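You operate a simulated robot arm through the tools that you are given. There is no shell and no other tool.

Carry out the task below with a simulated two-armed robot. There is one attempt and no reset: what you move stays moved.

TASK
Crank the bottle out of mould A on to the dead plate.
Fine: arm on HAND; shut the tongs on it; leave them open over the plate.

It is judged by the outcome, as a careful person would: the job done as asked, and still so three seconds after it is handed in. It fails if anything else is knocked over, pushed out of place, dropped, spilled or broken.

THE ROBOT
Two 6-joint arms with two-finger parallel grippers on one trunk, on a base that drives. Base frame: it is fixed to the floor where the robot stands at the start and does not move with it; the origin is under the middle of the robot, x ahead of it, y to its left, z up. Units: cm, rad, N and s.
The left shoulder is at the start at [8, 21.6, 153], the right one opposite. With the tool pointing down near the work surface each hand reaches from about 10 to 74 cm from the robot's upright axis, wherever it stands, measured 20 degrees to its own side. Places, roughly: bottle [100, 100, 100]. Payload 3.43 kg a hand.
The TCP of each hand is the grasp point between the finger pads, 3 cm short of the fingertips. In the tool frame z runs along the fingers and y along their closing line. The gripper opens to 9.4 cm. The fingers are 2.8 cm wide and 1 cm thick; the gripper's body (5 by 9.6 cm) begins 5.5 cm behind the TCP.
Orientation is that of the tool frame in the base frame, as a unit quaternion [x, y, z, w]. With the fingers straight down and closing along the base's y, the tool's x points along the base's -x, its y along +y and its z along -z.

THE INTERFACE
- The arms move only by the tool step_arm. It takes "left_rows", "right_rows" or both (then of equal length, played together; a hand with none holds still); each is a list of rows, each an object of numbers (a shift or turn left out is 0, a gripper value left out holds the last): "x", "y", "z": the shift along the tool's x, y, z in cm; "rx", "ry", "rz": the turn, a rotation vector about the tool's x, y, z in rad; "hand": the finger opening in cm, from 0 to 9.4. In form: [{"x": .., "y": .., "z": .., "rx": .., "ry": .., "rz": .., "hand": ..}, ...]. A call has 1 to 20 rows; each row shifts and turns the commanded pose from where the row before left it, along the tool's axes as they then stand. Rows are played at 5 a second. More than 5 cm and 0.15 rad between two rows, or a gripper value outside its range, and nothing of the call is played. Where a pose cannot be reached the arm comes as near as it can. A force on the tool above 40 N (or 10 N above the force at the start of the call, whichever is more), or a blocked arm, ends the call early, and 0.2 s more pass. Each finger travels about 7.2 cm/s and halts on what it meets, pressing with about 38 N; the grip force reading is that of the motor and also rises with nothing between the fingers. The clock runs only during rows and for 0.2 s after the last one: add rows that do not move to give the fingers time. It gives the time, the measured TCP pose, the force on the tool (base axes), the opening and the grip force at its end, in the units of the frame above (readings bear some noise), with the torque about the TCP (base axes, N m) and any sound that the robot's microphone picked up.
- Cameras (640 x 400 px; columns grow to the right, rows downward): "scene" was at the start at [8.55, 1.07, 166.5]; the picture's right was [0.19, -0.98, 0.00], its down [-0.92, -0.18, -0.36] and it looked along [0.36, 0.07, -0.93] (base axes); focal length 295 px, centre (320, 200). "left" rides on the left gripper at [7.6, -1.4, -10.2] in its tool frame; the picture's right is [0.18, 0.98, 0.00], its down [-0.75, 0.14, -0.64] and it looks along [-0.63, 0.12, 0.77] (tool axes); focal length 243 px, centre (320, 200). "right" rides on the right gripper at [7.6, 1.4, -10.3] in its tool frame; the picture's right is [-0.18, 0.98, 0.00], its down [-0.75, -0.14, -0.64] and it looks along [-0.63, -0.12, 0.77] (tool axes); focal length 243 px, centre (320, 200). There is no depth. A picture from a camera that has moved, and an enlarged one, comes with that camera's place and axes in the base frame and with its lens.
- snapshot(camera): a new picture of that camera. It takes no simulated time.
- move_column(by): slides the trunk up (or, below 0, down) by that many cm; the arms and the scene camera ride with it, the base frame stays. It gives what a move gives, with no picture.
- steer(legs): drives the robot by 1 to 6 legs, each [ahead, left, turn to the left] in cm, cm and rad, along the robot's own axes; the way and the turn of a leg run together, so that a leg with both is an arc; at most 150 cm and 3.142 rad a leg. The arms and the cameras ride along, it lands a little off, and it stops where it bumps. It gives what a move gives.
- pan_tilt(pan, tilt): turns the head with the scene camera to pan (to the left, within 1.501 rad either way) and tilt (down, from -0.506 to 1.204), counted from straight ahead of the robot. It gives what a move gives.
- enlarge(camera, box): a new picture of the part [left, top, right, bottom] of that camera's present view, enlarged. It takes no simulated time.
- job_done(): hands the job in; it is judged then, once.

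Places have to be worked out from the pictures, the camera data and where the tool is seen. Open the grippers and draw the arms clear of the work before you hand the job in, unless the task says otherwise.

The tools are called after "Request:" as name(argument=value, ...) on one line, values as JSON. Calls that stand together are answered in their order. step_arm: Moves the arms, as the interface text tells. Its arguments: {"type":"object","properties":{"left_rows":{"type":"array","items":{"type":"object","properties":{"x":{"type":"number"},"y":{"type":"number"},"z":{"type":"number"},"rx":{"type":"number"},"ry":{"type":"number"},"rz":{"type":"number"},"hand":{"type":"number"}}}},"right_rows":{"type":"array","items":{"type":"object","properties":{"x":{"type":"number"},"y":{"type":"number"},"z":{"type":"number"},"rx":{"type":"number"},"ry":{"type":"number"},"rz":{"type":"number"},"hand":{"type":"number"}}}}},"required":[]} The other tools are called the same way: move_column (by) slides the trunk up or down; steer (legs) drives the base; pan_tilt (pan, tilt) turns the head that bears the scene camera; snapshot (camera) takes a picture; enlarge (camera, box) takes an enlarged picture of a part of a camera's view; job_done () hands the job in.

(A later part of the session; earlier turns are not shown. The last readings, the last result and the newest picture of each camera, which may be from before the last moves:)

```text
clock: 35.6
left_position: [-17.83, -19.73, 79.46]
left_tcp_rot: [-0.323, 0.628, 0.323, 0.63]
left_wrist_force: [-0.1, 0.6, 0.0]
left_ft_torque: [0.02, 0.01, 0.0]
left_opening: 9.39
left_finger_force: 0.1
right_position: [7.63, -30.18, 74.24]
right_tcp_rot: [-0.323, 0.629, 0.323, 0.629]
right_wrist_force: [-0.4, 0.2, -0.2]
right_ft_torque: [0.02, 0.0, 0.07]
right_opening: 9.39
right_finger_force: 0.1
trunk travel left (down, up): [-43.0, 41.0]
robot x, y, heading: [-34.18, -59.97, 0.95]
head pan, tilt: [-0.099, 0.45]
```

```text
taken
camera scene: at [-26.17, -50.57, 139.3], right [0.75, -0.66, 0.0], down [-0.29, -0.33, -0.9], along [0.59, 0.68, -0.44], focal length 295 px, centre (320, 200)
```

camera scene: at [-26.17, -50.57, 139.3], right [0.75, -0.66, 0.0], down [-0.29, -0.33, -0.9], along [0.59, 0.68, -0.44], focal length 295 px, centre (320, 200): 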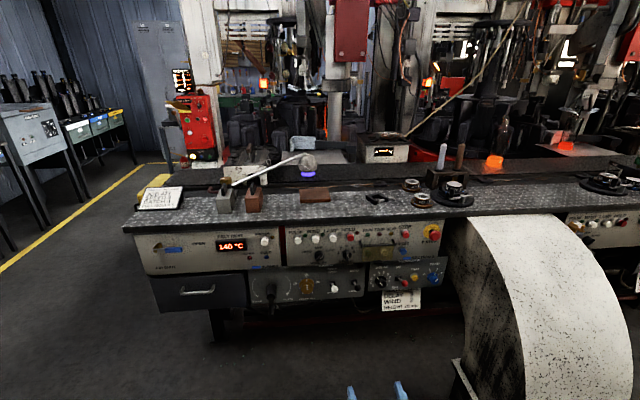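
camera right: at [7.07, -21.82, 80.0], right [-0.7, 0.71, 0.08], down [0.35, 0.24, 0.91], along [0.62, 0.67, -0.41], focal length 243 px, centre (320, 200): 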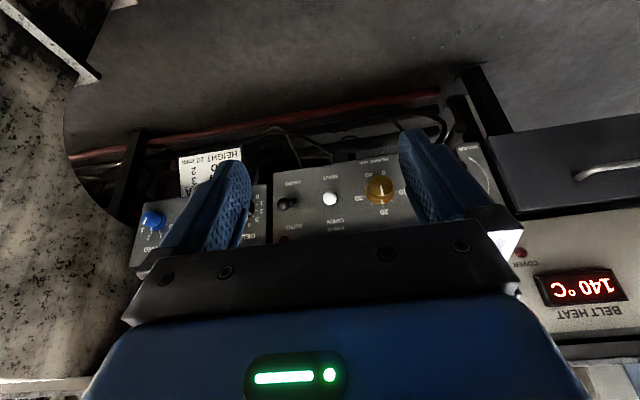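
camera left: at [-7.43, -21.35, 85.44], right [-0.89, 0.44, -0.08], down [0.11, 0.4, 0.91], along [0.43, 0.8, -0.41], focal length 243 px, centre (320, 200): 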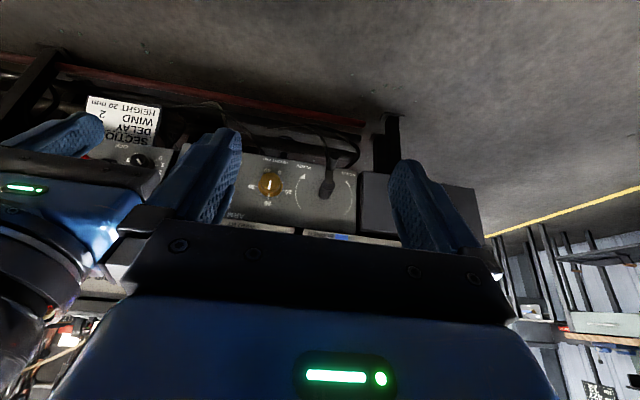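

Hands now point forward at a safe distance. I lower the trunk 15 cm and drive ahead about 30 cm.

Request:
move_column(by=-15)

Request:
steer(legs=[[28, 0, 0]])

Request:
pan_tilt(pan=-0.05, tilt=0.7)

Request:
snapshot(camera="scene")

Request:
snapshot(camera="left")

Request:
snapshot(camera="right")

```text
clock: 37.4
left_position: [-17.99, -19.78, 64.48]
left_tcp_rot: [-0.322, 0.627, 0.323, 0.631]
left_wrist_force: [-0.3, 0.5, 1.4]
left_ft_torque: [0.0, -0.01, 0.0]
left_opening: 9.41
left_finger_force: 0.1
right_position: [7.6, -30.27, 59.34]
right_tcp_rot: [-0.323, 0.628, 0.324, 0.63]
right_wrist_force: [0.0, 0.5, -0.1]
right_ft_torque: [-0.02, -0.02, 0.02]
right_opening: 9.39
right_finger_force: 0.1
trunk travel left (down, up): [-28.0, 56.0]
robot x, y, heading: [-34.06, -60.3, 0.948]
head pan, tilt: [-0.099, 0.45]
```

```text
clock: 39.3
left_position: [-1.44, 2.89, 64.37]
left_tcp_rot: [-0.322, 0.627, 0.324, 0.631]
left_wrist_force: [-0.2, 0.8, 0.6]
left_ft_torque: [0.01, 0.02, -0.02]
left_opening: 9.41
left_finger_force: 0.1
right_position: [24.02, -7.67, 59.17]
right_tcp_rot: [-0.322, 0.629, 0.322, 0.63]
right_wrist_force: [-0.3, 0.5, -0.4]
right_ft_torque: [0.02, -0.01, 0.01]
right_opening: 9.42
right_finger_force: 0.1
trunk travel left (down, up): [-28.0, 56.0]
robot x, y, heading: [-17.73, -37.4, 0.946]
head pan, tilt: [-0.099, 0.45]
```

```text
clock: 40.1
left_position: [-1.53, 3.05, 64.53]
left_tcp_rot: [-0.321, 0.627, 0.323, 0.632]
left_wrist_force: [0.6, 0.7, -0.1]
left_ft_torque: [-0.01, -0.02, 0.02]
left_opening: 9.39
left_finger_force: 0.0
right_position: [23.93, -7.72, 59.22]
right_tcp_rot: [-0.321, 0.629, 0.323, 0.63]
right_wrist_force: [0.3, 0.3, -0.1]
right_ft_torque: [0.0, 0.03, 0.03]
right_opening: 9.38
right_finger_force: 0.1
trunk travel left (down, up): [-28.0, 56.0]
robot x, y, heading: [-17.65, -37.48, 0.945]
head pan, tilt: [-0.051, 0.7]
```

```text
taken
camera scene: at [-10.76, -28.28, 122.11], right [0.78, -0.62, 0.0], down [-0.4, -0.5, -0.77], along [0.48, 0.6, -0.64], focal length 295 px, centre (320, 200)
```

scene: 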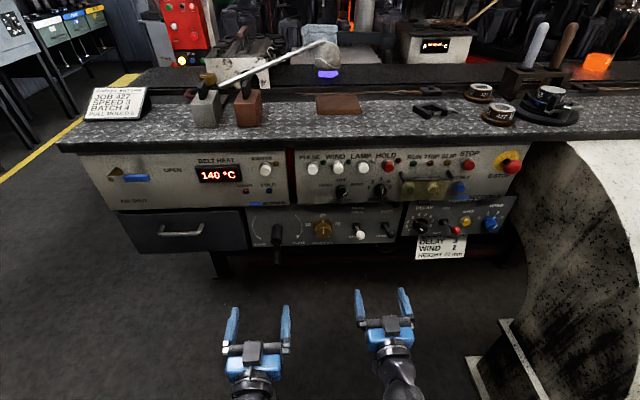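

```text
taken
camera left: at [-6.26, -6.04, 56.69], right [-0.8, 0.58, -0.18], down [-0.49, -0.44, 0.75], along [0.35, 0.69, 0.64], focal length 243 px, centre (320, 200)
```

left: 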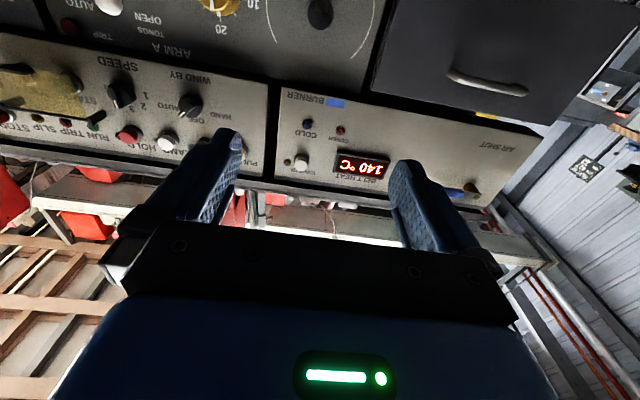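

```text
taken
camera right: at [16.73, -15.2, 51.41], right [-0.8, 0.57, 0.18], down [-0.26, -0.61, 0.75], along [0.54, 0.55, 0.63], focal length 243 px, centre (320, 200)
```

right: 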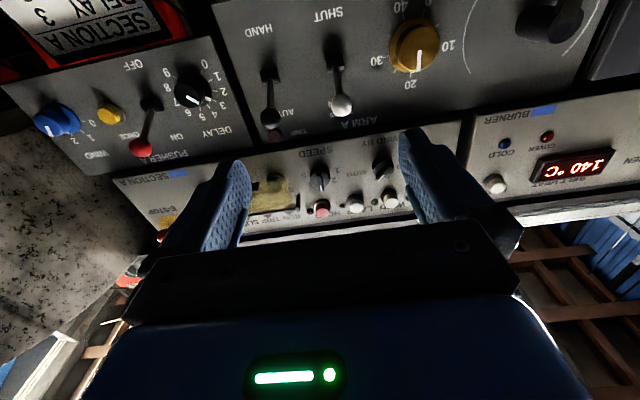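

The right hand camera sees the levers from below. I enlarge to measure the levers and crank.

Request:
enlarge(camera="right", box=[220, 0, 400, 150])

Request:
enlarge(camera="scene", box=[240, 190, 410, 280])

Request:
enlarge(camera="left", box=[200, 0, 400, 130])

```text
2.67 times, centred on (310, 75) of right
camera zoom: at [16.73, -15.2, 51.41], right [-0.8, 0.57, 0.18], down [-0.26, -0.61, 0.75], along [0.54, 0.55, 0.63], focal length 647 px, centre (347, 533)
```

zoom: 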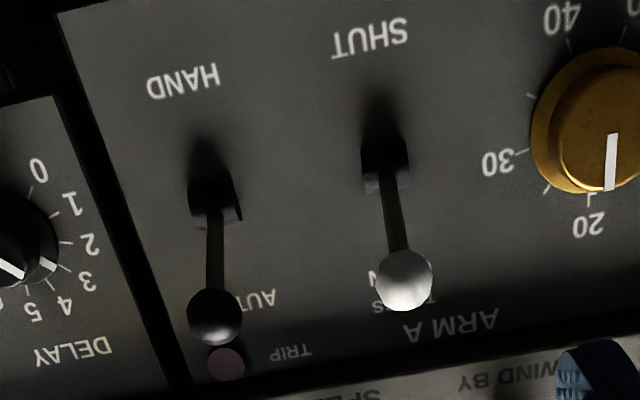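

```text
3.76 times, centred on (325, 235) of scene
camera zoom: at [-10.76, -28.28, 122.11], right [0.78, -0.62, 0.0], down [-0.4, -0.5, -0.77], along [0.48, 0.6, -0.64], focal length 1111 px, centre (301, 68)
```

zoom: 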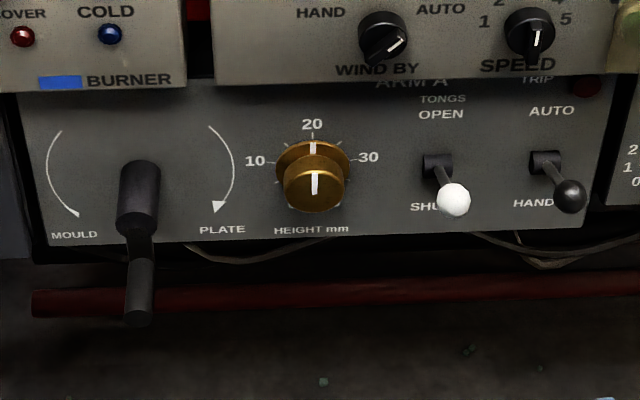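

```text
3.08 times, centred on (300, 65) of left
camera zoom: at [-6.26, -6.04, 56.69], right [-0.8, 0.58, -0.18], down [-0.49, -0.44, 0.75], along [0.35, 0.69, 0.64], focal length 746 px, centre (382, 615)
```

zoom: 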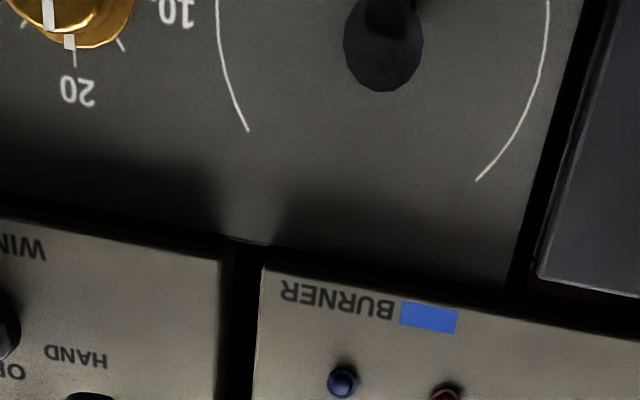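

Triangulated: panel face at depth a≈34.4, lever balls (a 27.2, z 61.9) raised about 25° above pivots (z 58.4) – i.e. AUTO and OPEN are up. I close the right fingers and bring them above the AUTO/HAND ball, stopping short first to check.

Request:
step_arm(right_rows=[{"hand": 0, "x": -2, "y": -2.3}, {"x": -2, "y": -2.3}, {"x": -2.3, "y": -2.2}, {"z": 4}, {"z": 4}, {"z": 4}, {}])

Request:
snapshot(camera="scene")

Request:
snapshot(camera="right")

```text
clock: 41.7
left_position: [-1.47, 2.89, 64.47]
left_tcp_rot: [-0.321, 0.627, 0.323, 0.632]
left_wrist_force: [0.1, 0.4, 0.3]
left_ft_torque: [0.0, -0.01, -0.03]
left_opening: 9.39
left_finger_force: 0.0
right_position: [36.57, -1.84, 65.59]
right_tcp_rot: [-0.321, 0.629, 0.323, 0.63]
right_wrist_force: [0.1, -0.1, 0.3]
right_ft_torque: [-0.02, 0.0, -0.02]
right_opening: 0.0
right_finger_force: 33.4
trunk travel left (down, up): [-28.0, 56.0]
robot x, y, heading: [-17.82, -37.23, 0.946]
head pan, tilt: [-0.051, 0.7]
```

```text
taken
camera scene: at [-10.78, -28.31, 122.11], right [0.78, -0.62, 0.0], down [-0.4, -0.5, -0.77], along [0.48, 0.6, -0.64], focal length 295 px, centre (320, 200)
```

scene: 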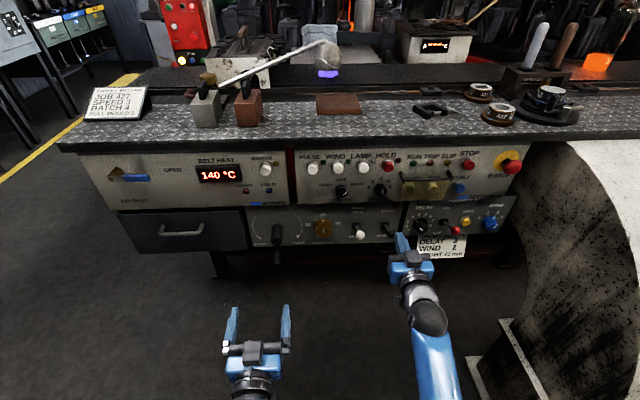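

```text
taken
camera right: at [29.32, -9.38, 57.68], right [-0.8, 0.57, 0.19], down [-0.26, -0.61, 0.75], along [0.54, 0.55, 0.63], focal length 243 px, centre (320, 200)
```

right: 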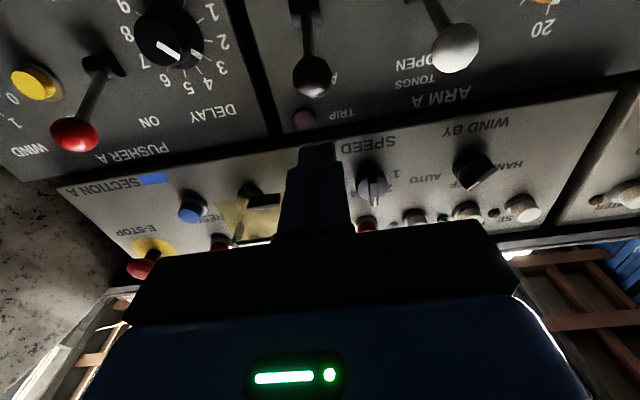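

The fingertips sit at a≈22.8, z 65.6, s 30.8, directly above the HAND-lever ball line (ball est. 27.2, 30.6, 61.7). I advance 7 cm above the ball and press down gradually.

Request:
step_arm(right_rows=[{"x": -0.3, "z": 3.6}, {"z": 3.6}, {}])

Request:
enlarge(camera="scene", box=[320, 190, 480, 290])

Request:
snapshot(camera="right")

```text
clock: 42.5
left_position: [-1.51, 2.88, 64.37]
left_tcp_rot: [-0.321, 0.627, 0.323, 0.632]
left_wrist_force: [-0.6, -0.8, 0.5]
left_ft_torque: [0.01, -0.02, 0.04]
left_opening: 9.39
left_finger_force: 0.1
right_position: [40.79, 3.91, 65.81]
right_tcp_rot: [-0.321, 0.629, 0.323, 0.63]
right_wrist_force: [0.2, 0.2, 0.3]
right_ft_torque: [0.01, -0.04, -0.03]
right_opening: 0.01
right_finger_force: 32.9
trunk travel left (down, up): [-28.0, 56.0]
robot x, y, heading: [-17.83, -37.21, 0.948]
head pan, tilt: [-0.051, 0.7]
```

```text
4.00 times, centred on (400, 240) of scene
camera zoom: at [-10.76, -28.29, 122.1], right [0.78, -0.62, 0.0], down [-0.4, -0.5, -0.77], along [0.48, 0.6, -0.64], focal length 1181 px, centre (0, 40)
```

zoom: 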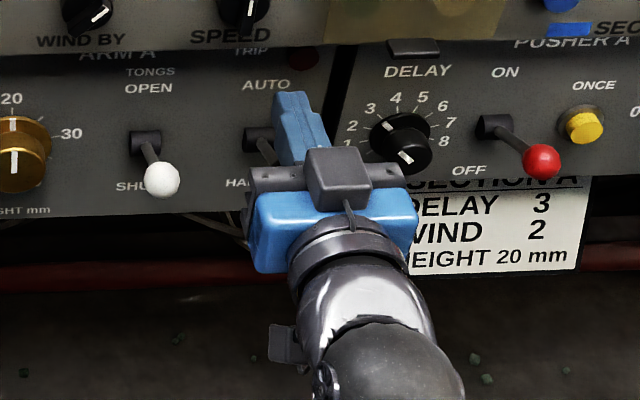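

```text
taken
camera right: at [33.47, -3.59, 58.0], right [-0.8, 0.57, 0.18], down [-0.26, -0.61, 0.75], along [0.54, 0.55, 0.63], focal length 243 px, centre (320, 200)
```

right: 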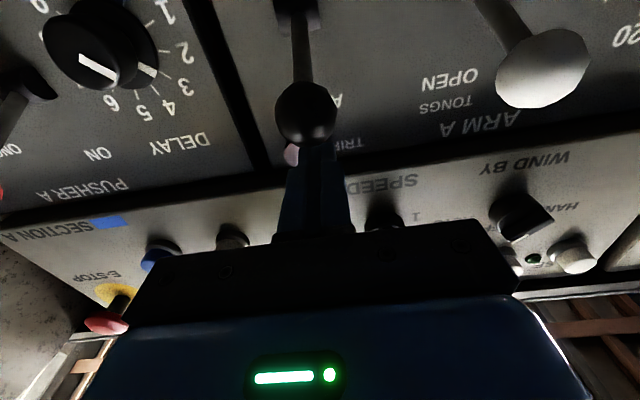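

The finger is right over the ball (s 30.7). I press down 8 cm in small steps to flip the lever to HAND.

Request:
step_arm(right_rows=[{"x": 0.7}, {"x": 0.7}, {"x": 0.7}, {"x": 0.7}, {"x": 0.7}, {"x": 0.7}, {"x": 0.7}, {"x": 0.7}, {"x": 0.7}, {"x": 0.7}, {"x": 0.7}, {}])

Request:
snapshot(camera="right")

Request:
enlarge(camera="scene", box=[320, 190, 480, 290])

```text
clock: 45.1
left_position: [-1.55, 2.81, 64.64]
left_tcp_rot: [-0.322, 0.626, 0.324, 0.632]
left_wrist_force: [-0.1, -0.8, -0.9]
left_ft_torque: [0.01, 0.03, -0.03]
left_opening: 9.41
left_finger_force: 0.1
right_position: [40.74, 3.93, 58.94]
right_tcp_rot: [-0.32, 0.625, 0.324, 0.634]
right_wrist_force: [-1.0, -1.5, 21.4]
right_ft_torque: [0.55, -0.35, -0.04]
right_opening: 0.0
right_finger_force: 32.5
trunk travel left (down, up): [-28.0, 56.0]
robot x, y, heading: [-17.75, -37.05, 0.948]
head pan, tilt: [-0.051, 0.7]
```

```text
taken
camera right: at [33.49, -3.53, 50.91], right [-0.8, 0.57, 0.18], down [-0.27, -0.61, 0.74], along [0.54, 0.54, 0.64], focal length 243 px, centre (320, 200)
```

right: 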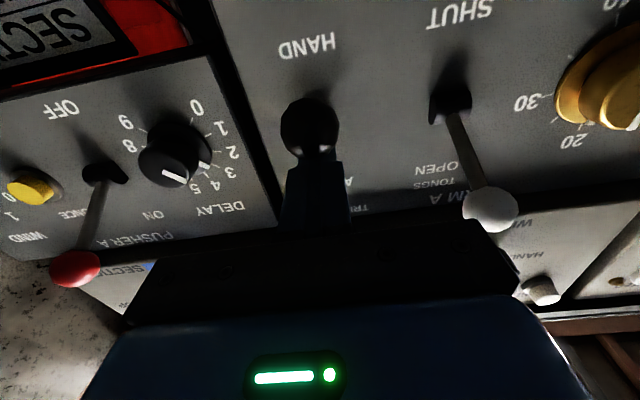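

```text
4.00 times, centred on (400, 240) of scene
camera zoom: at [-11.01, -28.47, 122.16], right [0.78, -0.62, 0.0], down [-0.4, -0.5, -0.77], along [0.48, 0.6, -0.64], focal length 1181 px, centre (0, 40)
```

zoom: 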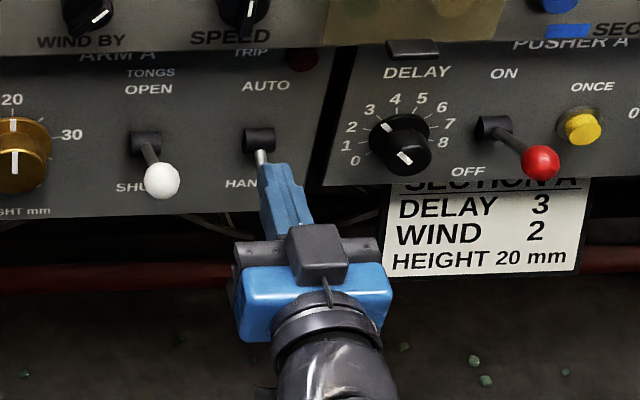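

The lever is down with 21 N of reaction, at its stop. I lift the finger and back off to check it stays on HAND.

Request:
step_arm(right_rows=[{"x": -2}, {"x": -3}, {"x": -2}, {"z": -4}, {"z": -4}, {}])

Request:
snapshot(camera="right")

Request:
enlarge(camera="scene", box=[230, 190, 410, 290])

```text
clock: 46.5
left_position: [-1.53, 2.94, 64.44]
left_tcp_rot: [-0.321, 0.628, 0.323, 0.631]
left_wrist_force: [-0.7, -0.6, 0.1]
left_ft_torque: [0.01, 0.01, -0.03]
left_opening: 9.39
left_finger_force: 0.0
right_position: [35.92, -2.62, 65.13]
right_tcp_rot: [-0.322, 0.628, 0.324, 0.63]
right_wrist_force: [-0.6, -0.3, -1.2]
right_ft_torque: [-0.02, -0.03, -0.02]
right_opening: 0.02
right_finger_force: 33.1
trunk travel left (down, up): [-28.0, 56.0]
robot x, y, heading: [-17.78, -37.22, 0.95]
head pan, tilt: [-0.051, 0.7]
```

```text
taken
camera right: at [28.75, -10.11, 57.32], right [-0.8, 0.57, 0.18], down [-0.26, -0.61, 0.75], along [0.54, 0.55, 0.63], focal length 243 px, centre (320, 200)
```

right: 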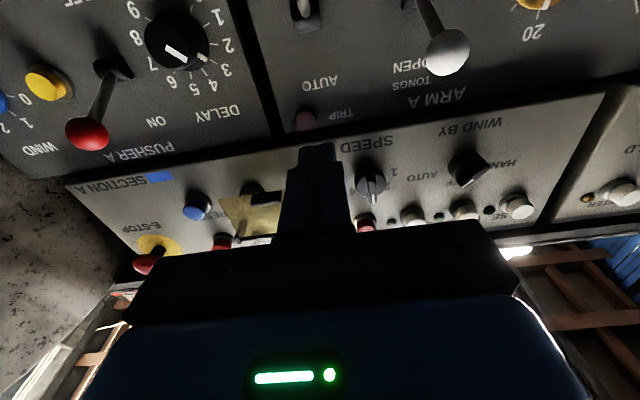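

```text
3.56 times, centred on (320, 240) of scene
camera zoom: at [-10.73, -28.24, 122.09], right [0.78, -0.62, 0.0], down [-0.4, -0.5, -0.76], along [0.48, 0.6, -0.64], focal length 1050 px, centre (320, 58)
```

zoom: 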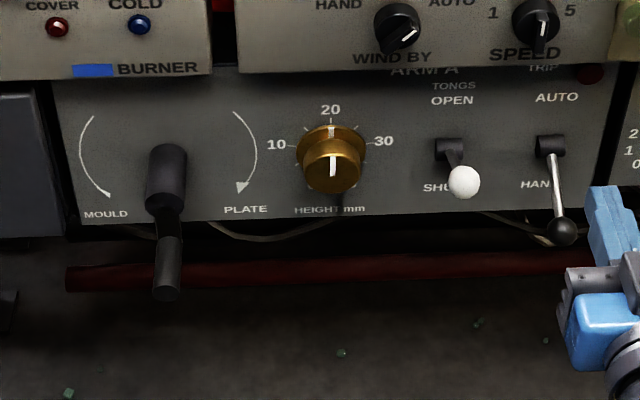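

The lever stays on HAND. Now I bring the left hand level with the crank handle (est. s −2, z 51.8, a 25–30), stopping about 8 cm short to check alignment.

Request:
step_arm(left_rows=[{"x": 3.15, "y": -0.25, "z": 2.8, "hand": 6}, {"x": 3.15, "y": -0.25, "z": 2.8}, {"x": 3.15, "y": -0.25, "z": 2.8}, {"x": 3.15, "y": -0.25, "z": 2.8}, {}])

Request:
snapshot(camera="left")

Request:
enlarge(camera="scene", box=[230, 190, 410, 290])

```text
clock: 47.7
left_position: [5.85, 11.51, 51.94]
left_tcp_rot: [-0.322, 0.627, 0.323, 0.632]
left_wrist_force: [0.1, 0.3, 0.5]
left_ft_torque: [0.0, 0.01, 0.0]
left_opening: 6.03
left_finger_force: 0.0
right_position: [35.96, -2.52, 65.08]
right_tcp_rot: [-0.321, 0.629, 0.323, 0.63]
right_wrist_force: [0.6, 0.1, 0.2]
right_ft_torque: [0.01, 0.01, 0.01]
right_opening: 0.01
right_finger_force: 32.1
trunk travel left (down, up): [-28.0, 56.0]
robot x, y, heading: [-17.73, -37.37, 0.946]
head pan, tilt: [-0.051, 0.7]
```

```text
taken
camera left: at [1.03, 2.56, 44.15], right [-0.8, 0.58, -0.18], down [-0.49, -0.44, 0.75], along [0.35, 0.69, 0.64], focal length 243 px, centre (320, 200)
```

left: 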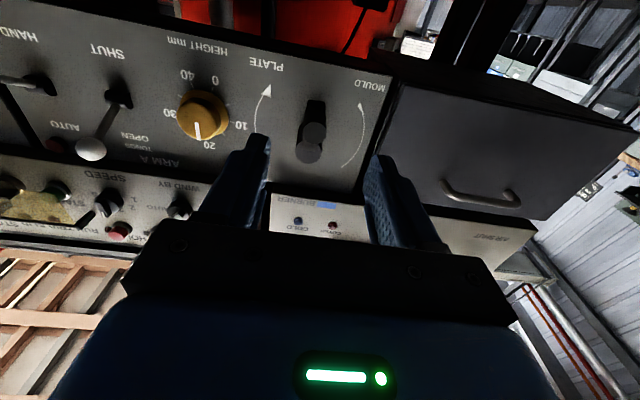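

```text
3.56 times, centred on (320, 240) of scene
camera zoom: at [-10.78, -28.29, 122.1], right [0.78, -0.62, 0.0], down [-0.4, -0.5, -0.77], along [0.48, 0.6, -0.64], focal length 1050 px, centre (320, 58)
```

zoom: 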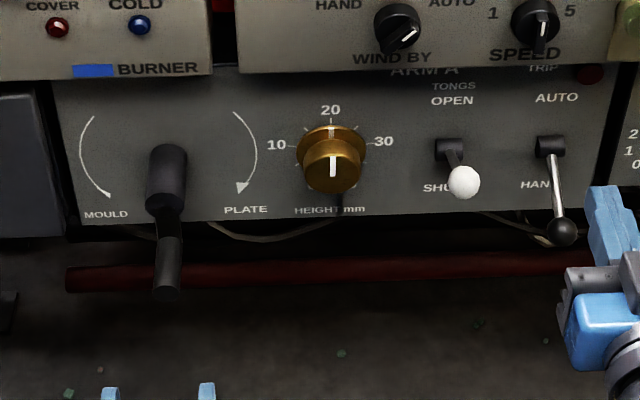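

Request:
enlarge(camera="left", box=[240, 70, 400, 180])

```text
3.64 times, centred on (320, 125) of left
camera zoom: at [1.03, 2.56, 44.15], right [-0.8, 0.58, -0.18], down [-0.49, -0.44, 0.75], along [0.35, 0.69, 0.64], focal length 882 px, centre (320, 473)
```

zoom: 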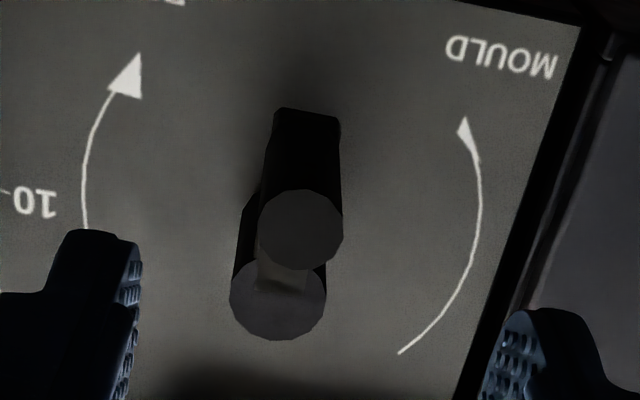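

Refined: hub axis s≈−1.9, z≈59.2; handle axis z≈54, sticking out from a≈29 to 24, diameter ≈2.2 cm, crank radius ≈5.2 cm. I raise the left hand 2 cm, advance around the handle, then narrow the fingers to a loose cage.

Request:
step_arm(left_rows=[{"x": -2.1, "z": 3}, {"z": 3}, {"z": 3}, {"z": 3.5}, {}])

Request:
snapshot(camera="left")

Request:
enlarge(camera="scene", box=[230, 190, 410, 290])

```text
clock: 48.9
left_position: [13.28, 21.51, 54.17]
left_tcp_rot: [-0.321, 0.626, 0.323, 0.633]
left_wrist_force: [-0.9, -0.1, 0.1]
left_ft_torque: [-0.03, 0.0, -0.01]
left_opening: 6.02
left_finger_force: 0.1
right_position: [35.91, -2.66, 65.27]
right_tcp_rot: [-0.321, 0.628, 0.323, 0.631]
right_wrist_force: [-0.1, 0.6, 0.4]
right_ft_torque: [0.0, -0.01, -0.04]
right_opening: 0.01
right_finger_force: 32.7
trunk travel left (down, up): [-28.0, 56.0]
robot x, y, heading: [-17.69, -37.7, 0.943]
head pan, tilt: [-0.051, 0.7]
```

```text
taken
camera left: at [8.4, 12.64, 46.38], right [-0.8, 0.58, -0.18], down [-0.49, -0.44, 0.75], along [0.35, 0.69, 0.64], focal length 243 px, centre (320, 200)
```

left: 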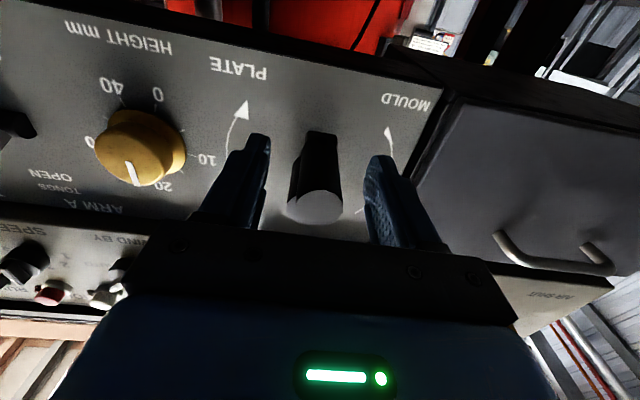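

```text
3.56 times, centred on (320, 240) of scene
camera zoom: at [-10.77, -28.29, 122.1], right [0.78, -0.62, 0.0], down [-0.4, -0.5, -0.77], along [0.48, 0.6, -0.64], focal length 1050 px, centre (320, 58)
```

zoom: 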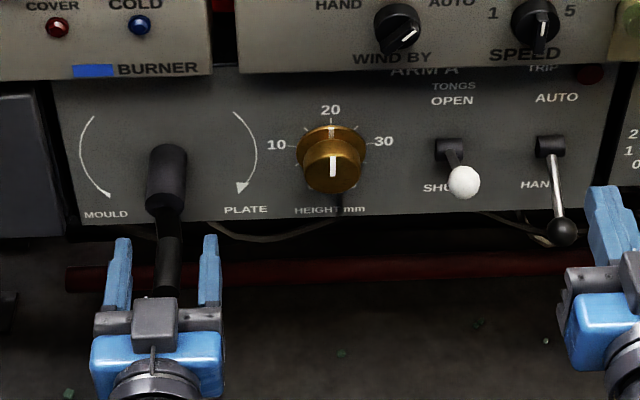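

The handle is centred between the fingers (handle axis ≈ s −1.7, z 54.2). I narrow the cage to 3 cm and turn the first ~35° counter-clockwise (toward MOULD), rolling the hand with the crank.

Request:
step_arm(left_rows=[{"hand": 3.0, "z": 0.4}, {}, {"y": -0.5, "x": -0.025, "rz": -0.1}, {"y": -0.5, "x": -0.025, "rz": -0.1}, {"y": -0.5, "x": -0.025, "rz": -0.1}, {"y": -0.5, "x": -0.025, "rz": -0.1}, {"y": -0.5, "x": -0.025, "rz": -0.1}, {"y": -0.5, "x": -0.025, "rz": -0.1}, {}])

Request:
snapshot(camera="left")

Request:
enlarge(camera="scene", box=[230, 190, 410, 290])

```text
clock: 50.9
left_position: [15.73, 20.27, 54.87]
left_tcp_rot: [-0.493, 0.504, 0.121, 0.699]
left_wrist_force: [-1.8, 3.0, -2.0]
left_ft_torque: [0.01, 0.0, 0.04]
left_opening: 3.17
left_finger_force: 1.2
right_position: [36.07, -2.64, 65.07]
right_tcp_rot: [-0.321, 0.628, 0.323, 0.631]
right_wrist_force: [0.5, -0.2, 0.5]
right_ft_torque: [0.04, 0.0, -0.01]
right_opening: 0.0
right_finger_force: 33.1
trunk travel left (down, up): [-28.0, 56.0]
robot x, y, heading: [-17.72, -37.49, 0.945]
head pan, tilt: [-0.051, 0.7]
```

```text
taken
camera left: at [14.24, 8.91, 49.31], right [-0.57, 0.42, -0.71], down [-0.82, -0.21, 0.54], along [0.08, 0.89, 0.46], focal length 243 px, centre (320, 200)
```

left: 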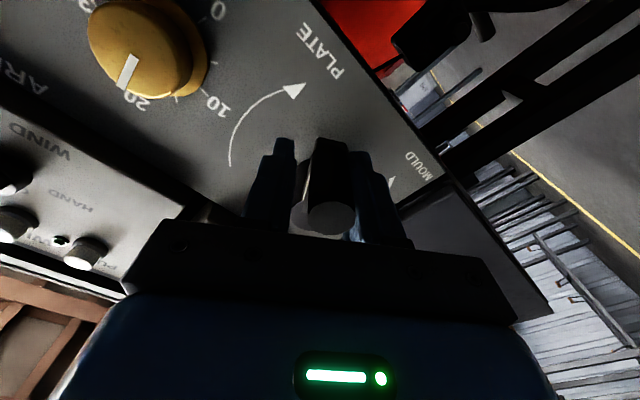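

```text
3.56 times, centred on (320, 240) of scene
camera zoom: at [-10.75, -28.23, 122.09], right [0.78, -0.62, 0.0], down [-0.4, -0.5, -0.76], along [0.48, 0.6, -0.64], focal length 1050 px, centre (320, 58)
```

zoom: 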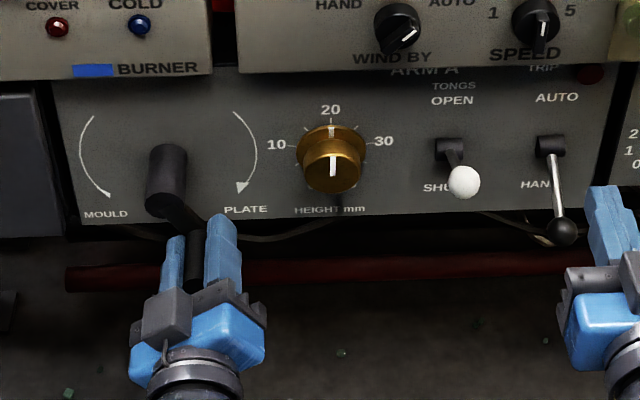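

The crank follows counter-clockwise with low force (≈4 N). I continue another ~70° and then check both the crank and the takeout arm.

Request:
step_arm(left_rows=[{"y": -0.49, "x": -0.15, "rz": -0.1}, {"y": -0.49, "x": -0.12, "rz": -0.1}, {"y": -0.49, "x": -0.025, "rz": -0.1}, {"y": -0.49, "x": -0.025, "rz": -0.1}, {"y": -0.49, "x": -0.025, "rz": -0.1}, {"y": -0.49, "x": -0.025, "rz": -0.1}, {"y": -0.49, "x": -0.025, "rz": -0.1}, {"y": -0.49, "x": -0.025, "rz": -0.1}, {"y": -0.49, "x": -0.025, "rz": -0.1}, {"y": -0.49, "x": -0.025, "rz": -0.1}, {"y": -0.49, "x": -0.025, "rz": -0.1}, {"y": -0.49, "x": -0.025, "rz": -0.1}, {}])

Request:
snapshot(camera="left")

Request:
enlarge(camera="scene", box=[230, 190, 410, 290])

```text
clock: 53.7
left_position: [17.2, 19.2, 60.59]
left_tcp_rot: [0.693, -0.139, 0.295, -0.643]
left_wrist_force: [3.7, 1.8, -4.2]
left_ft_torque: [-0.09, -0.05, -0.08]
left_opening: 3.25
left_finger_force: 2.0
left hand out of reach, approached as far as the arm can: row 12
right_position: [36.04, -2.71, 65.15]
right_tcp_rot: [-0.322, 0.629, 0.323, 0.63]
right_wrist_force: [0.0, -0.1, -0.1]
right_ft_torque: [0.0, 0.0, 0.0]
right_opening: 0.0
right_finger_force: 33.4
trunk travel left (down, up): [-28.0, 56.0]
robot x, y, heading: [-17.64, -36.94, 0.944]
head pan, tilt: [-0.051, 0.7]
```

```text
taken
camera left: at [17.01, 6.88, 63.74], right [0.33, -0.24, -0.92], down [-0.95, -0.11, -0.31], along [-0.02, 0.97, -0.26], focal length 243 px, centre (320, 200)
```

left: 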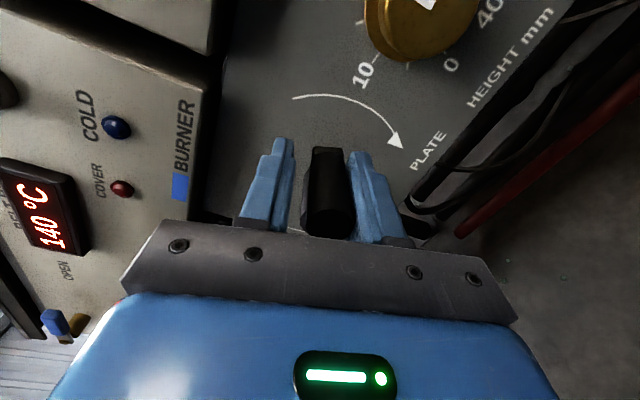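

```text
3.56 times, centred on (320, 240) of scene
camera zoom: at [-10.65, -28.2, 122.09], right [0.78, -0.63, 0.0], down [-0.4, -0.5, -0.76], along [0.48, 0.6, -0.64], focal length 1050 px, centre (320, 58)
```

zoom: 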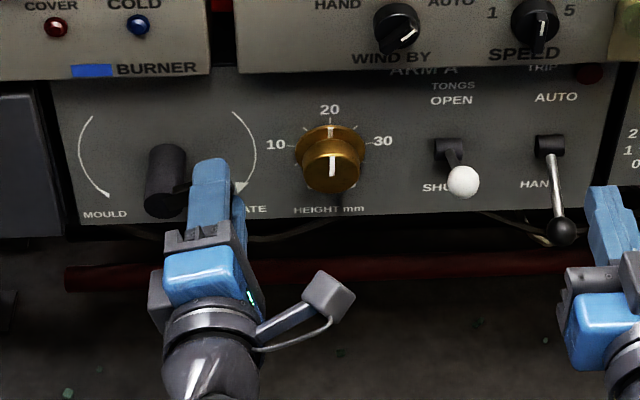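

The wrist roll limit came at about 100°. I look at the takeout tongs' position before regripping the crank.

Request:
pan_tilt(pan=0.0, tilt=0.1)

Request:
snapshot(camera="scene")

Request:
enlarge(camera="scene", box=[220, 80, 440, 260])

```text
clock: 54.7
left_position: [17.22, 19.28, 60.82]
left_tcp_rot: [0.693, -0.14, 0.293, -0.644]
left_wrist_force: [3.7, -1.7, -2.9]
left_ft_torque: [-0.11, -0.04, -0.09]
left_opening: 3.25
left_finger_force: 1.7
right_position: [36.14, -2.53, 65.05]
right_tcp_rot: [-0.321, 0.629, 0.323, 0.63]
right_wrist_force: [0.5, -0.3, -0.2]
right_ft_torque: [0.0, 0.02, 0.01]
right_opening: 0.0
right_finger_force: 32.9
trunk travel left (down, up): [-28.0, 56.0]
robot x, y, heading: [-17.76, -37.41, 0.944]
head pan, tilt: [0.0, 0.099]
```

```text
taken
camera scene: at [-10.6, -27.42, 127.56], right [0.81, -0.58, 0.0], down [-0.06, -0.08, -0.99], along [0.58, 0.81, -0.1], focal length 295 px, centre (320, 200)
```

scene: 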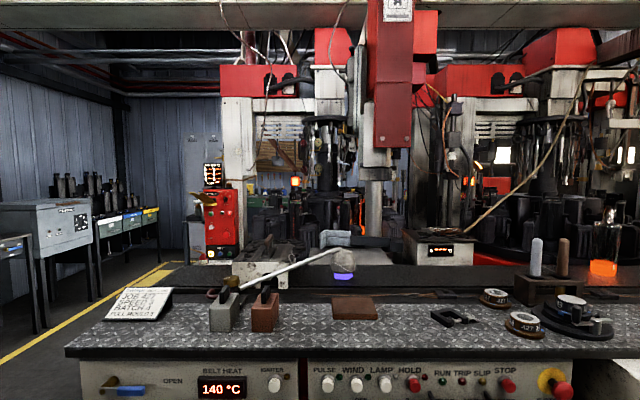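

```text
2.22 times, centred on (330, 170) of scene
camera zoom: at [-10.6, -27.42, 127.56], right [0.81, -0.58, 0.0], down [-0.06, -0.08, -0.99], along [0.58, 0.81, -0.1], focal length 656 px, centre (298, 267)
```

zoom: 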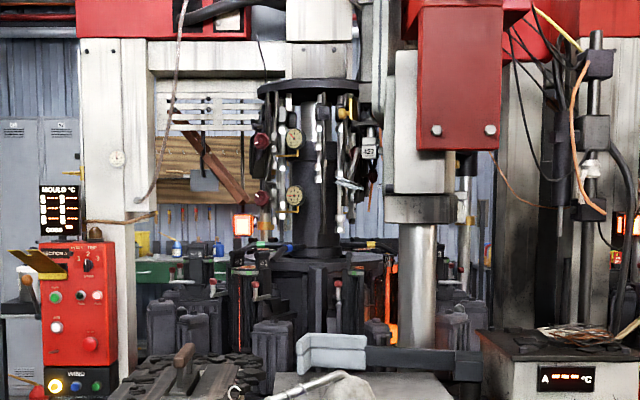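

The tongs have begun to swing toward the mould. I open the fingers, back off the handle and roll the wrist back half a turn to regrip.

Request:
step_arm(left_rows=[{"hand": 6}, {}, {"z": -3.5}, {"z": -4}, {"rz": 0.15}, {"rz": 0.15}, {"rz": 0.15}, {"rz": 0.15}, {"rz": 0.15}, {"rz": 0.15}, {"rz": 0.15}, {"rz": 0.15}, {"rz": 0.15}, {"rz": 0.15}, {}])

Request:
step_arm(left_rows=[{"rz": 0.15}, {"rz": 0.15}, {"rz": 0.15}, {"rz": 0.15}, {"rz": 0.15}, {"rz": 0.15}, {"rz": 0.15}, {"rz": 0.15}, {"rz": 0.15}, {"rz": 0.15}, {"rz": 0.14}, {}])

Request:
pan_tilt(pan=0.0, tilt=0.7)

Request:
enlarge(camera="scene", box=[210, 180, 410, 300])

Request:
snapshot(camera="left")

```text
clock: 57.9
left_position: [12.6, 13.04, 60.67]
left_tcp_rot: [-0.413, 0.572, 0.225, 0.672]
left_wrist_force: [0.0, -0.3, -0.3]
left_ft_torque: [0.0, 0.05, -0.02]
left_opening: 6.01
left_finger_force: 0.1
right_position: [35.9, -2.6, 65.27]
right_tcp_rot: [-0.322, 0.629, 0.323, 0.63]
right_wrist_force: [0.8, 0.2, 0.6]
right_ft_torque: [0.03, -0.01, 0.02]
right_opening: 0.0
right_finger_force: 33.4
trunk travel left (down, up): [-28.0, 56.0]
robot x, y, heading: [-17.57, -37.26, 0.949]
head pan, tilt: [0.0, 0.099]
```

```text
clock: 60.5
left_position: [12.7, 13.18, 60.71]
left_tcp_rot: [0.137, 0.691, 0.646, 0.294]
left_wrist_force: [0.8, -0.1, -0.3]
left_ft_torque: [0.01, 0.01, 0.0]
left_opening: 6.0
left_finger_force: 0.0
right_position: [35.95, -2.63, 65.08]
right_tcp_rot: [-0.322, 0.628, 0.324, 0.63]
right_wrist_force: [0.3, -0.5, 1.0]
right_ft_torque: [0.03, -0.03, -0.01]
right_opening: 0.0
right_finger_force: 33.1
trunk travel left (down, up): [-28.0, 56.0]
robot x, y, heading: [-17.88, -37.53, 0.95]
head pan, tilt: [0.0, 0.099]
```

```text
clock: 61.5
left_position: [12.68, 13.09, 60.7]
left_tcp_rot: [0.136, 0.691, 0.646, 0.295]
left_wrist_force: [0.3, 1.0, 0.0]
left_ft_torque: [-0.02, 0.01, -0.02]
left_opening: 6.01
left_finger_force: 0.1
right_position: [36.1, -2.53, 65.22]
right_tcp_rot: [-0.321, 0.628, 0.323, 0.63]
right_wrist_force: [-0.1, -0.2, 0.5]
right_ft_torque: [-0.01, 0.01, 0.03]
right_opening: 0.0
right_finger_force: 32.7
trunk travel left (down, up): [-28.0, 56.0]
robot x, y, heading: [-17.87, -37.3, 0.944]
head pan, tilt: [0.0, 0.7]
```

```text
3.20 times, centred on (310, 240) of scene
camera zoom: at [-11.08, -28.01, 122.1], right [0.81, -0.58, 0.0], down [-0.38, -0.52, -0.77], along [0.45, 0.62, -0.64], focal length 945 px, centre (352, 72)
```

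zoom: 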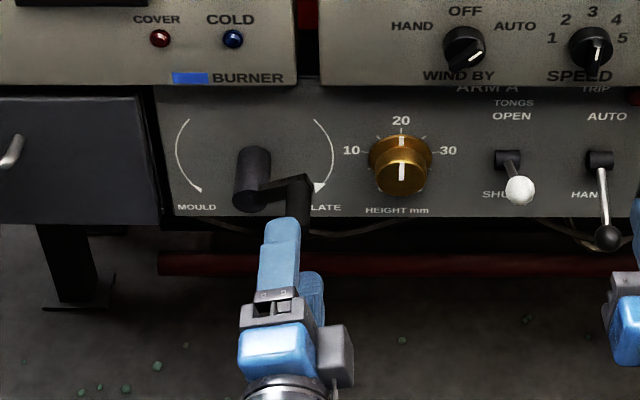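

```text
taken
camera left: at [1.04, 9.09, 57.41], right [-0.33, 0.23, 0.91], down [0.19, -0.93, 0.31], along [0.92, 0.28, 0.27], focal length 243 px, centre (320, 200)
```

left: 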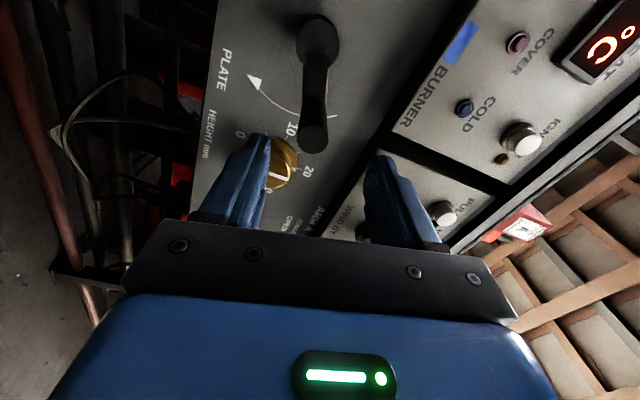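

The crank holds its place at about 104°. I re-advance over the handle with the wrist rolled half a turn and continue counter-clockwise.

Request:
step_arm(left_rows=[{"y": -0.3, "z": 3.5}, {"z": 4}, {"hand": 3.0}, {}, {"y": 0.46, "x": 0.023, "rz": -0.1}, {"y": 0.46, "x": 0.023, "rz": -0.1}, {"y": 0.46, "x": 0.023, "rz": -0.1}, {"y": 0.46, "x": 0.023, "rz": -0.1}, {"y": 0.46, "x": 0.023, "rz": -0.1}, {"y": 0.46, "x": 0.023, "rz": -0.1}, {"y": 0.46, "x": 0.023, "rz": -0.1}, {"y": 0.46, "x": 0.023, "rz": -0.1}, {"y": 0.46, "x": 0.023, "rz": -0.1}, {"y": 0.46, "x": 0.023, "rz": -0.1}, {"y": 0.46, "x": 0.023, "rz": -0.1}, {"y": 0.46, "x": 0.023, "rz": -0.1}, {}])

Request:
snapshot(camera="left")

Request:
enlarge(camera="scene", box=[210, 180, 410, 300])

```text
clock: 65.1
left_position: [14.07, 21.38, 64.13]
left_tcp_rot: [-0.279, 0.647, 0.366, 0.608]
left_wrist_force: [4.0, 0.4, -1.3]
left_ft_torque: [0.01, -0.02, 0.01]
left_opening: 3.18
left_finger_force: 1.3
right_position: [36.07, -2.59, 65.17]
right_tcp_rot: [-0.322, 0.628, 0.324, 0.63]
right_wrist_force: [0.4, 0.3, -0.2]
right_ft_torque: [0.0, -0.01, 0.01]
right_opening: 0.01
right_finger_force: 33.0
trunk travel left (down, up): [-28.0, 56.0]
robot x, y, heading: [-17.74, -37.62, 0.95]
head pan, tilt: [0.0, 0.7]
```

```text
taken
camera left: at [8.47, 13.03, 56.1], right [-0.81, 0.58, -0.05], down [-0.41, -0.5, 0.76], along [0.42, 0.64, 0.65], focal length 243 px, centre (320, 200)
```

left: 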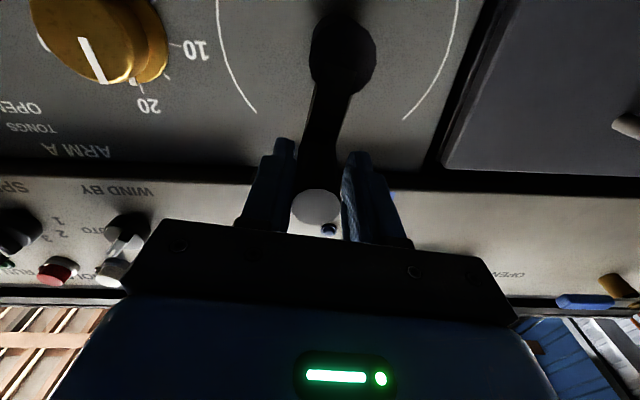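

```text
3.20 times, centred on (310, 240) of scene
camera zoom: at [-11.03, -27.99, 122.1], right [0.81, -0.58, 0.0], down [-0.38, -0.52, -0.76], along [0.45, 0.62, -0.64], focal length 945 px, centre (352, 72)
```

zoom: 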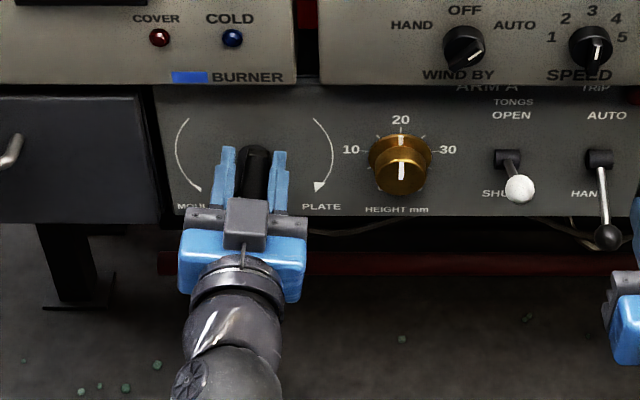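

The crank is near the top. I continue counter-clockwise down the left side by ~100° more.

Request:
step_arm(left_rows=[{"y": 0.46, "x": 0.023, "rz": -0.1}, {"y": 0.46, "x": 0.023, "rz": -0.1}, {"y": 0.46, "x": 0.023, "rz": -0.1}, {"y": 0.46, "x": 0.023, "rz": -0.1}, {"y": 0.46, "x": 0.023, "rz": -0.1}, {"y": 0.46, "x": 0.023, "rz": -0.1}, {"y": 0.46, "x": 0.023, "rz": -0.1}, {"y": 0.46, "x": 0.023, "rz": -0.1}, {"y": 0.46, "x": 0.023, "rz": -0.1}, {"y": 0.46, "x": 0.023, "rz": -0.1}, {"y": 0.46, "x": 0.023, "rz": -0.1}, {"y": 0.46, "x": 0.023, "rz": -0.1}, {"y": 0.46, "x": 0.023, "rz": -0.1}, {"y": 0.46, "x": 0.023, "rz": -0.1}, {"y": 0.46, "x": 0.023, "rz": -0.1}, {"y": 0.46, "x": 0.023, "rz": -0.1}, {"y": 0.46, "x": 0.023, "rz": -0.1}, {"y": 0.46, "x": 0.023, "rz": -0.1}, {}])

Request:
enlarge(camera="scene", box=[210, 180, 410, 300])

Request:
pan_tilt(pan=0.0, tilt=0.15)

Request:
enlarge(camera="scene", box=[260, 60, 440, 240])

```text
clock: 69.1
left_position: [9.77, 24.45, 59.15]
left_tcp_rot: [0.68, -0.185, 0.249, -0.664]
left_wrist_force: [-0.7, -0.5, 0.7]
left_ft_torque: [0.0, 0.07, -0.04]
left_opening: 3.13
left_finger_force: 1.4
right_position: [36.12, -2.63, 65.08]
right_tcp_rot: [-0.322, 0.628, 0.324, 0.63]
right_wrist_force: [0.0, 0.1, -0.3]
right_ft_torque: [-0.01, 0.01, -0.01]
right_opening: 0.0
right_finger_force: 33.6
trunk travel left (down, up): [-28.0, 56.0]
robot x, y, heading: [-18.6, -37.37, 0.948]
head pan, tilt: [0.0, 0.7]
```

```text
3.20 times, centred on (310, 240) of scene
camera zoom: at [-11.11, -28.03, 122.1], right [0.81, -0.58, 0.0], down [-0.38, -0.52, -0.77], along [0.45, 0.62, -0.64], focal length 945 px, centre (352, 72)
```

zoom: 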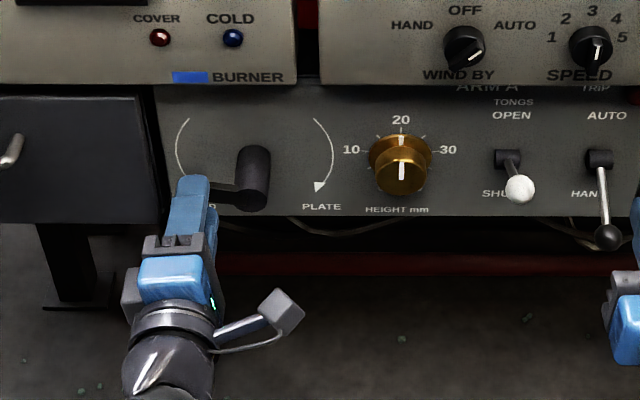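

```text
clock: 70.1
left_position: [9.81, 24.48, 59.09]
left_tcp_rot: [0.681, -0.186, 0.248, -0.664]
left_wrist_force: [-0.2, -0.1, 0.4]
left_ft_torque: [-0.01, 0.01, 0.01]
left_opening: 3.03
left_finger_force: 0.5
right_position: [36.03, -2.57, 65.06]
right_tcp_rot: [-0.321, 0.628, 0.323, 0.63]
right_wrist_force: [0.1, 0.0, -0.5]
right_ft_torque: [-0.02, -0.02, 0.02]
right_opening: 0.0
right_finger_force: 32.7
trunk travel left (down, up): [-28.0, 56.0]
robot x, y, heading: [-17.93, -37.44, 0.949]
head pan, tilt: [0.0, 0.15]
```

```text
2.22 times, centred on (350, 150) of scene
camera zoom: at [-10.62, -27.38, 127.1], right [0.81, -0.58, 0.0], down [-0.09, -0.12, -0.99], along [0.58, 0.8, -0.15], focal length 656 px, centre (253, 311)
```

zoom: 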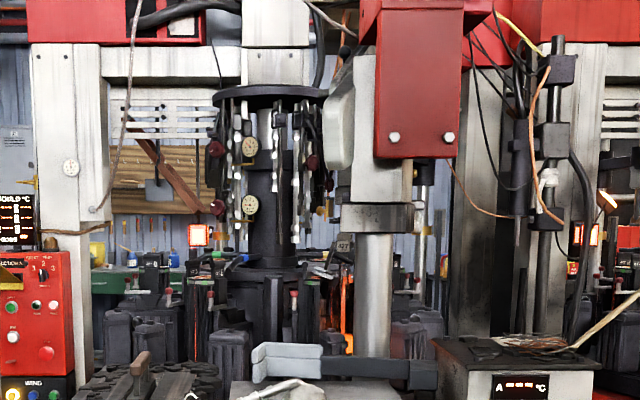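

The tongs have swung in and lowered near the bottle. I enlarge this region to judge how far they still must go.

Request:
enlarge(camera="scene", box=[325, 140, 385, 180])

```text
10.00 times, centred on (355, 160) of scene
camera zoom: at [-10.62, -27.38, 127.1], right [0.81, -0.58, 0.0], down [-0.09, -0.12, -0.99], along [0.58, 0.8, -0.15], focal length 2952 px, centre (-30, 600)
```

zoom: 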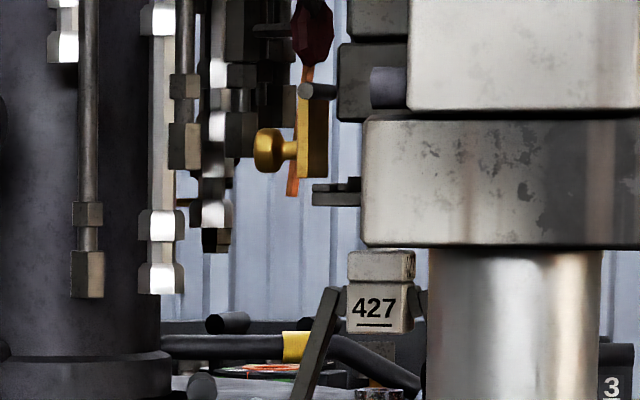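

Request:
enlarge(camera="scene", box=[330, 165, 390, 225])

```text
6.67 times, centred on (360, 195) of scene
camera zoom: at [-10.62, -27.38, 127.1], right [0.81, -0.58, 0.0], down [-0.09, -0.12, -0.99], along [0.58, 0.8, -0.15], focal length 1968 px, centre (53, 233)
```

zoom: 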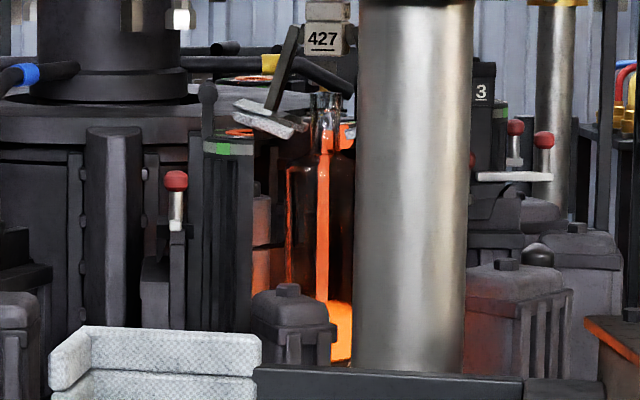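

The tongs' jaws are now at the bottle's neck height and nearly aligned. I nudge the crank further counter-clockwise in small steps, watching the force for the MOULD stop.

Request:
step_arm(left_rows=[{"y": 0.45, "x": 0.03, "rz": -0.07}, {"y": 0.45, "x": 0.05}, {"y": 0.45, "x": 0.07}, {}])

Request:
enlarge(camera="scene", box=[330, 165, 390, 225])

```text
clock: 71.1
left_position: [9.92, 24.32, 57.77]
left_tcp_rot: [0.687, -0.161, 0.271, -0.655]
left_wrist_force: [-9.8, 8.6, 1.9]
left_ft_torque: [-0.15, -0.04, -0.12]
left_opening: 3.26
left_finger_force: 2.7
right_position: [35.87, -2.48, 65.14]
right_tcp_rot: [-0.321, 0.628, 0.323, 0.631]
right_wrist_force: [1.0, 0.0, -0.1]
right_ft_torque: [0.01, 0.0, -0.05]
right_opening: 0.01
right_finger_force: 33.3
trunk travel left (down, up): [-28.0, 56.0]
robot x, y, heading: [-18.04, -37.14, 0.946]
head pan, tilt: [0.0, 0.15]
```

```text
6.67 times, centred on (360, 195) of scene
camera zoom: at [-10.76, -27.31, 127.11], right [0.81, -0.58, 0.0], down [-0.09, -0.12, -0.99], along [0.58, 0.8, -0.15], focal length 1968 px, centre (53, 233)
```

zoom: 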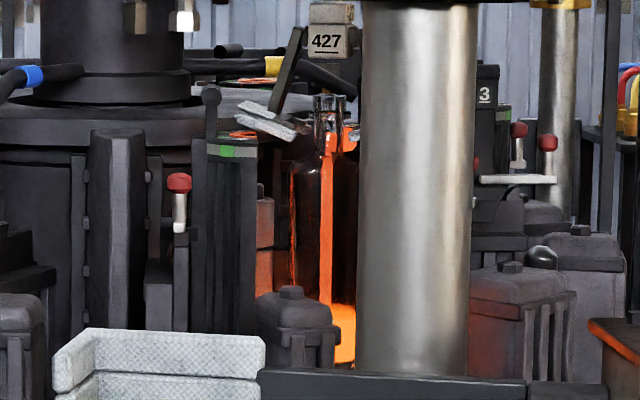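

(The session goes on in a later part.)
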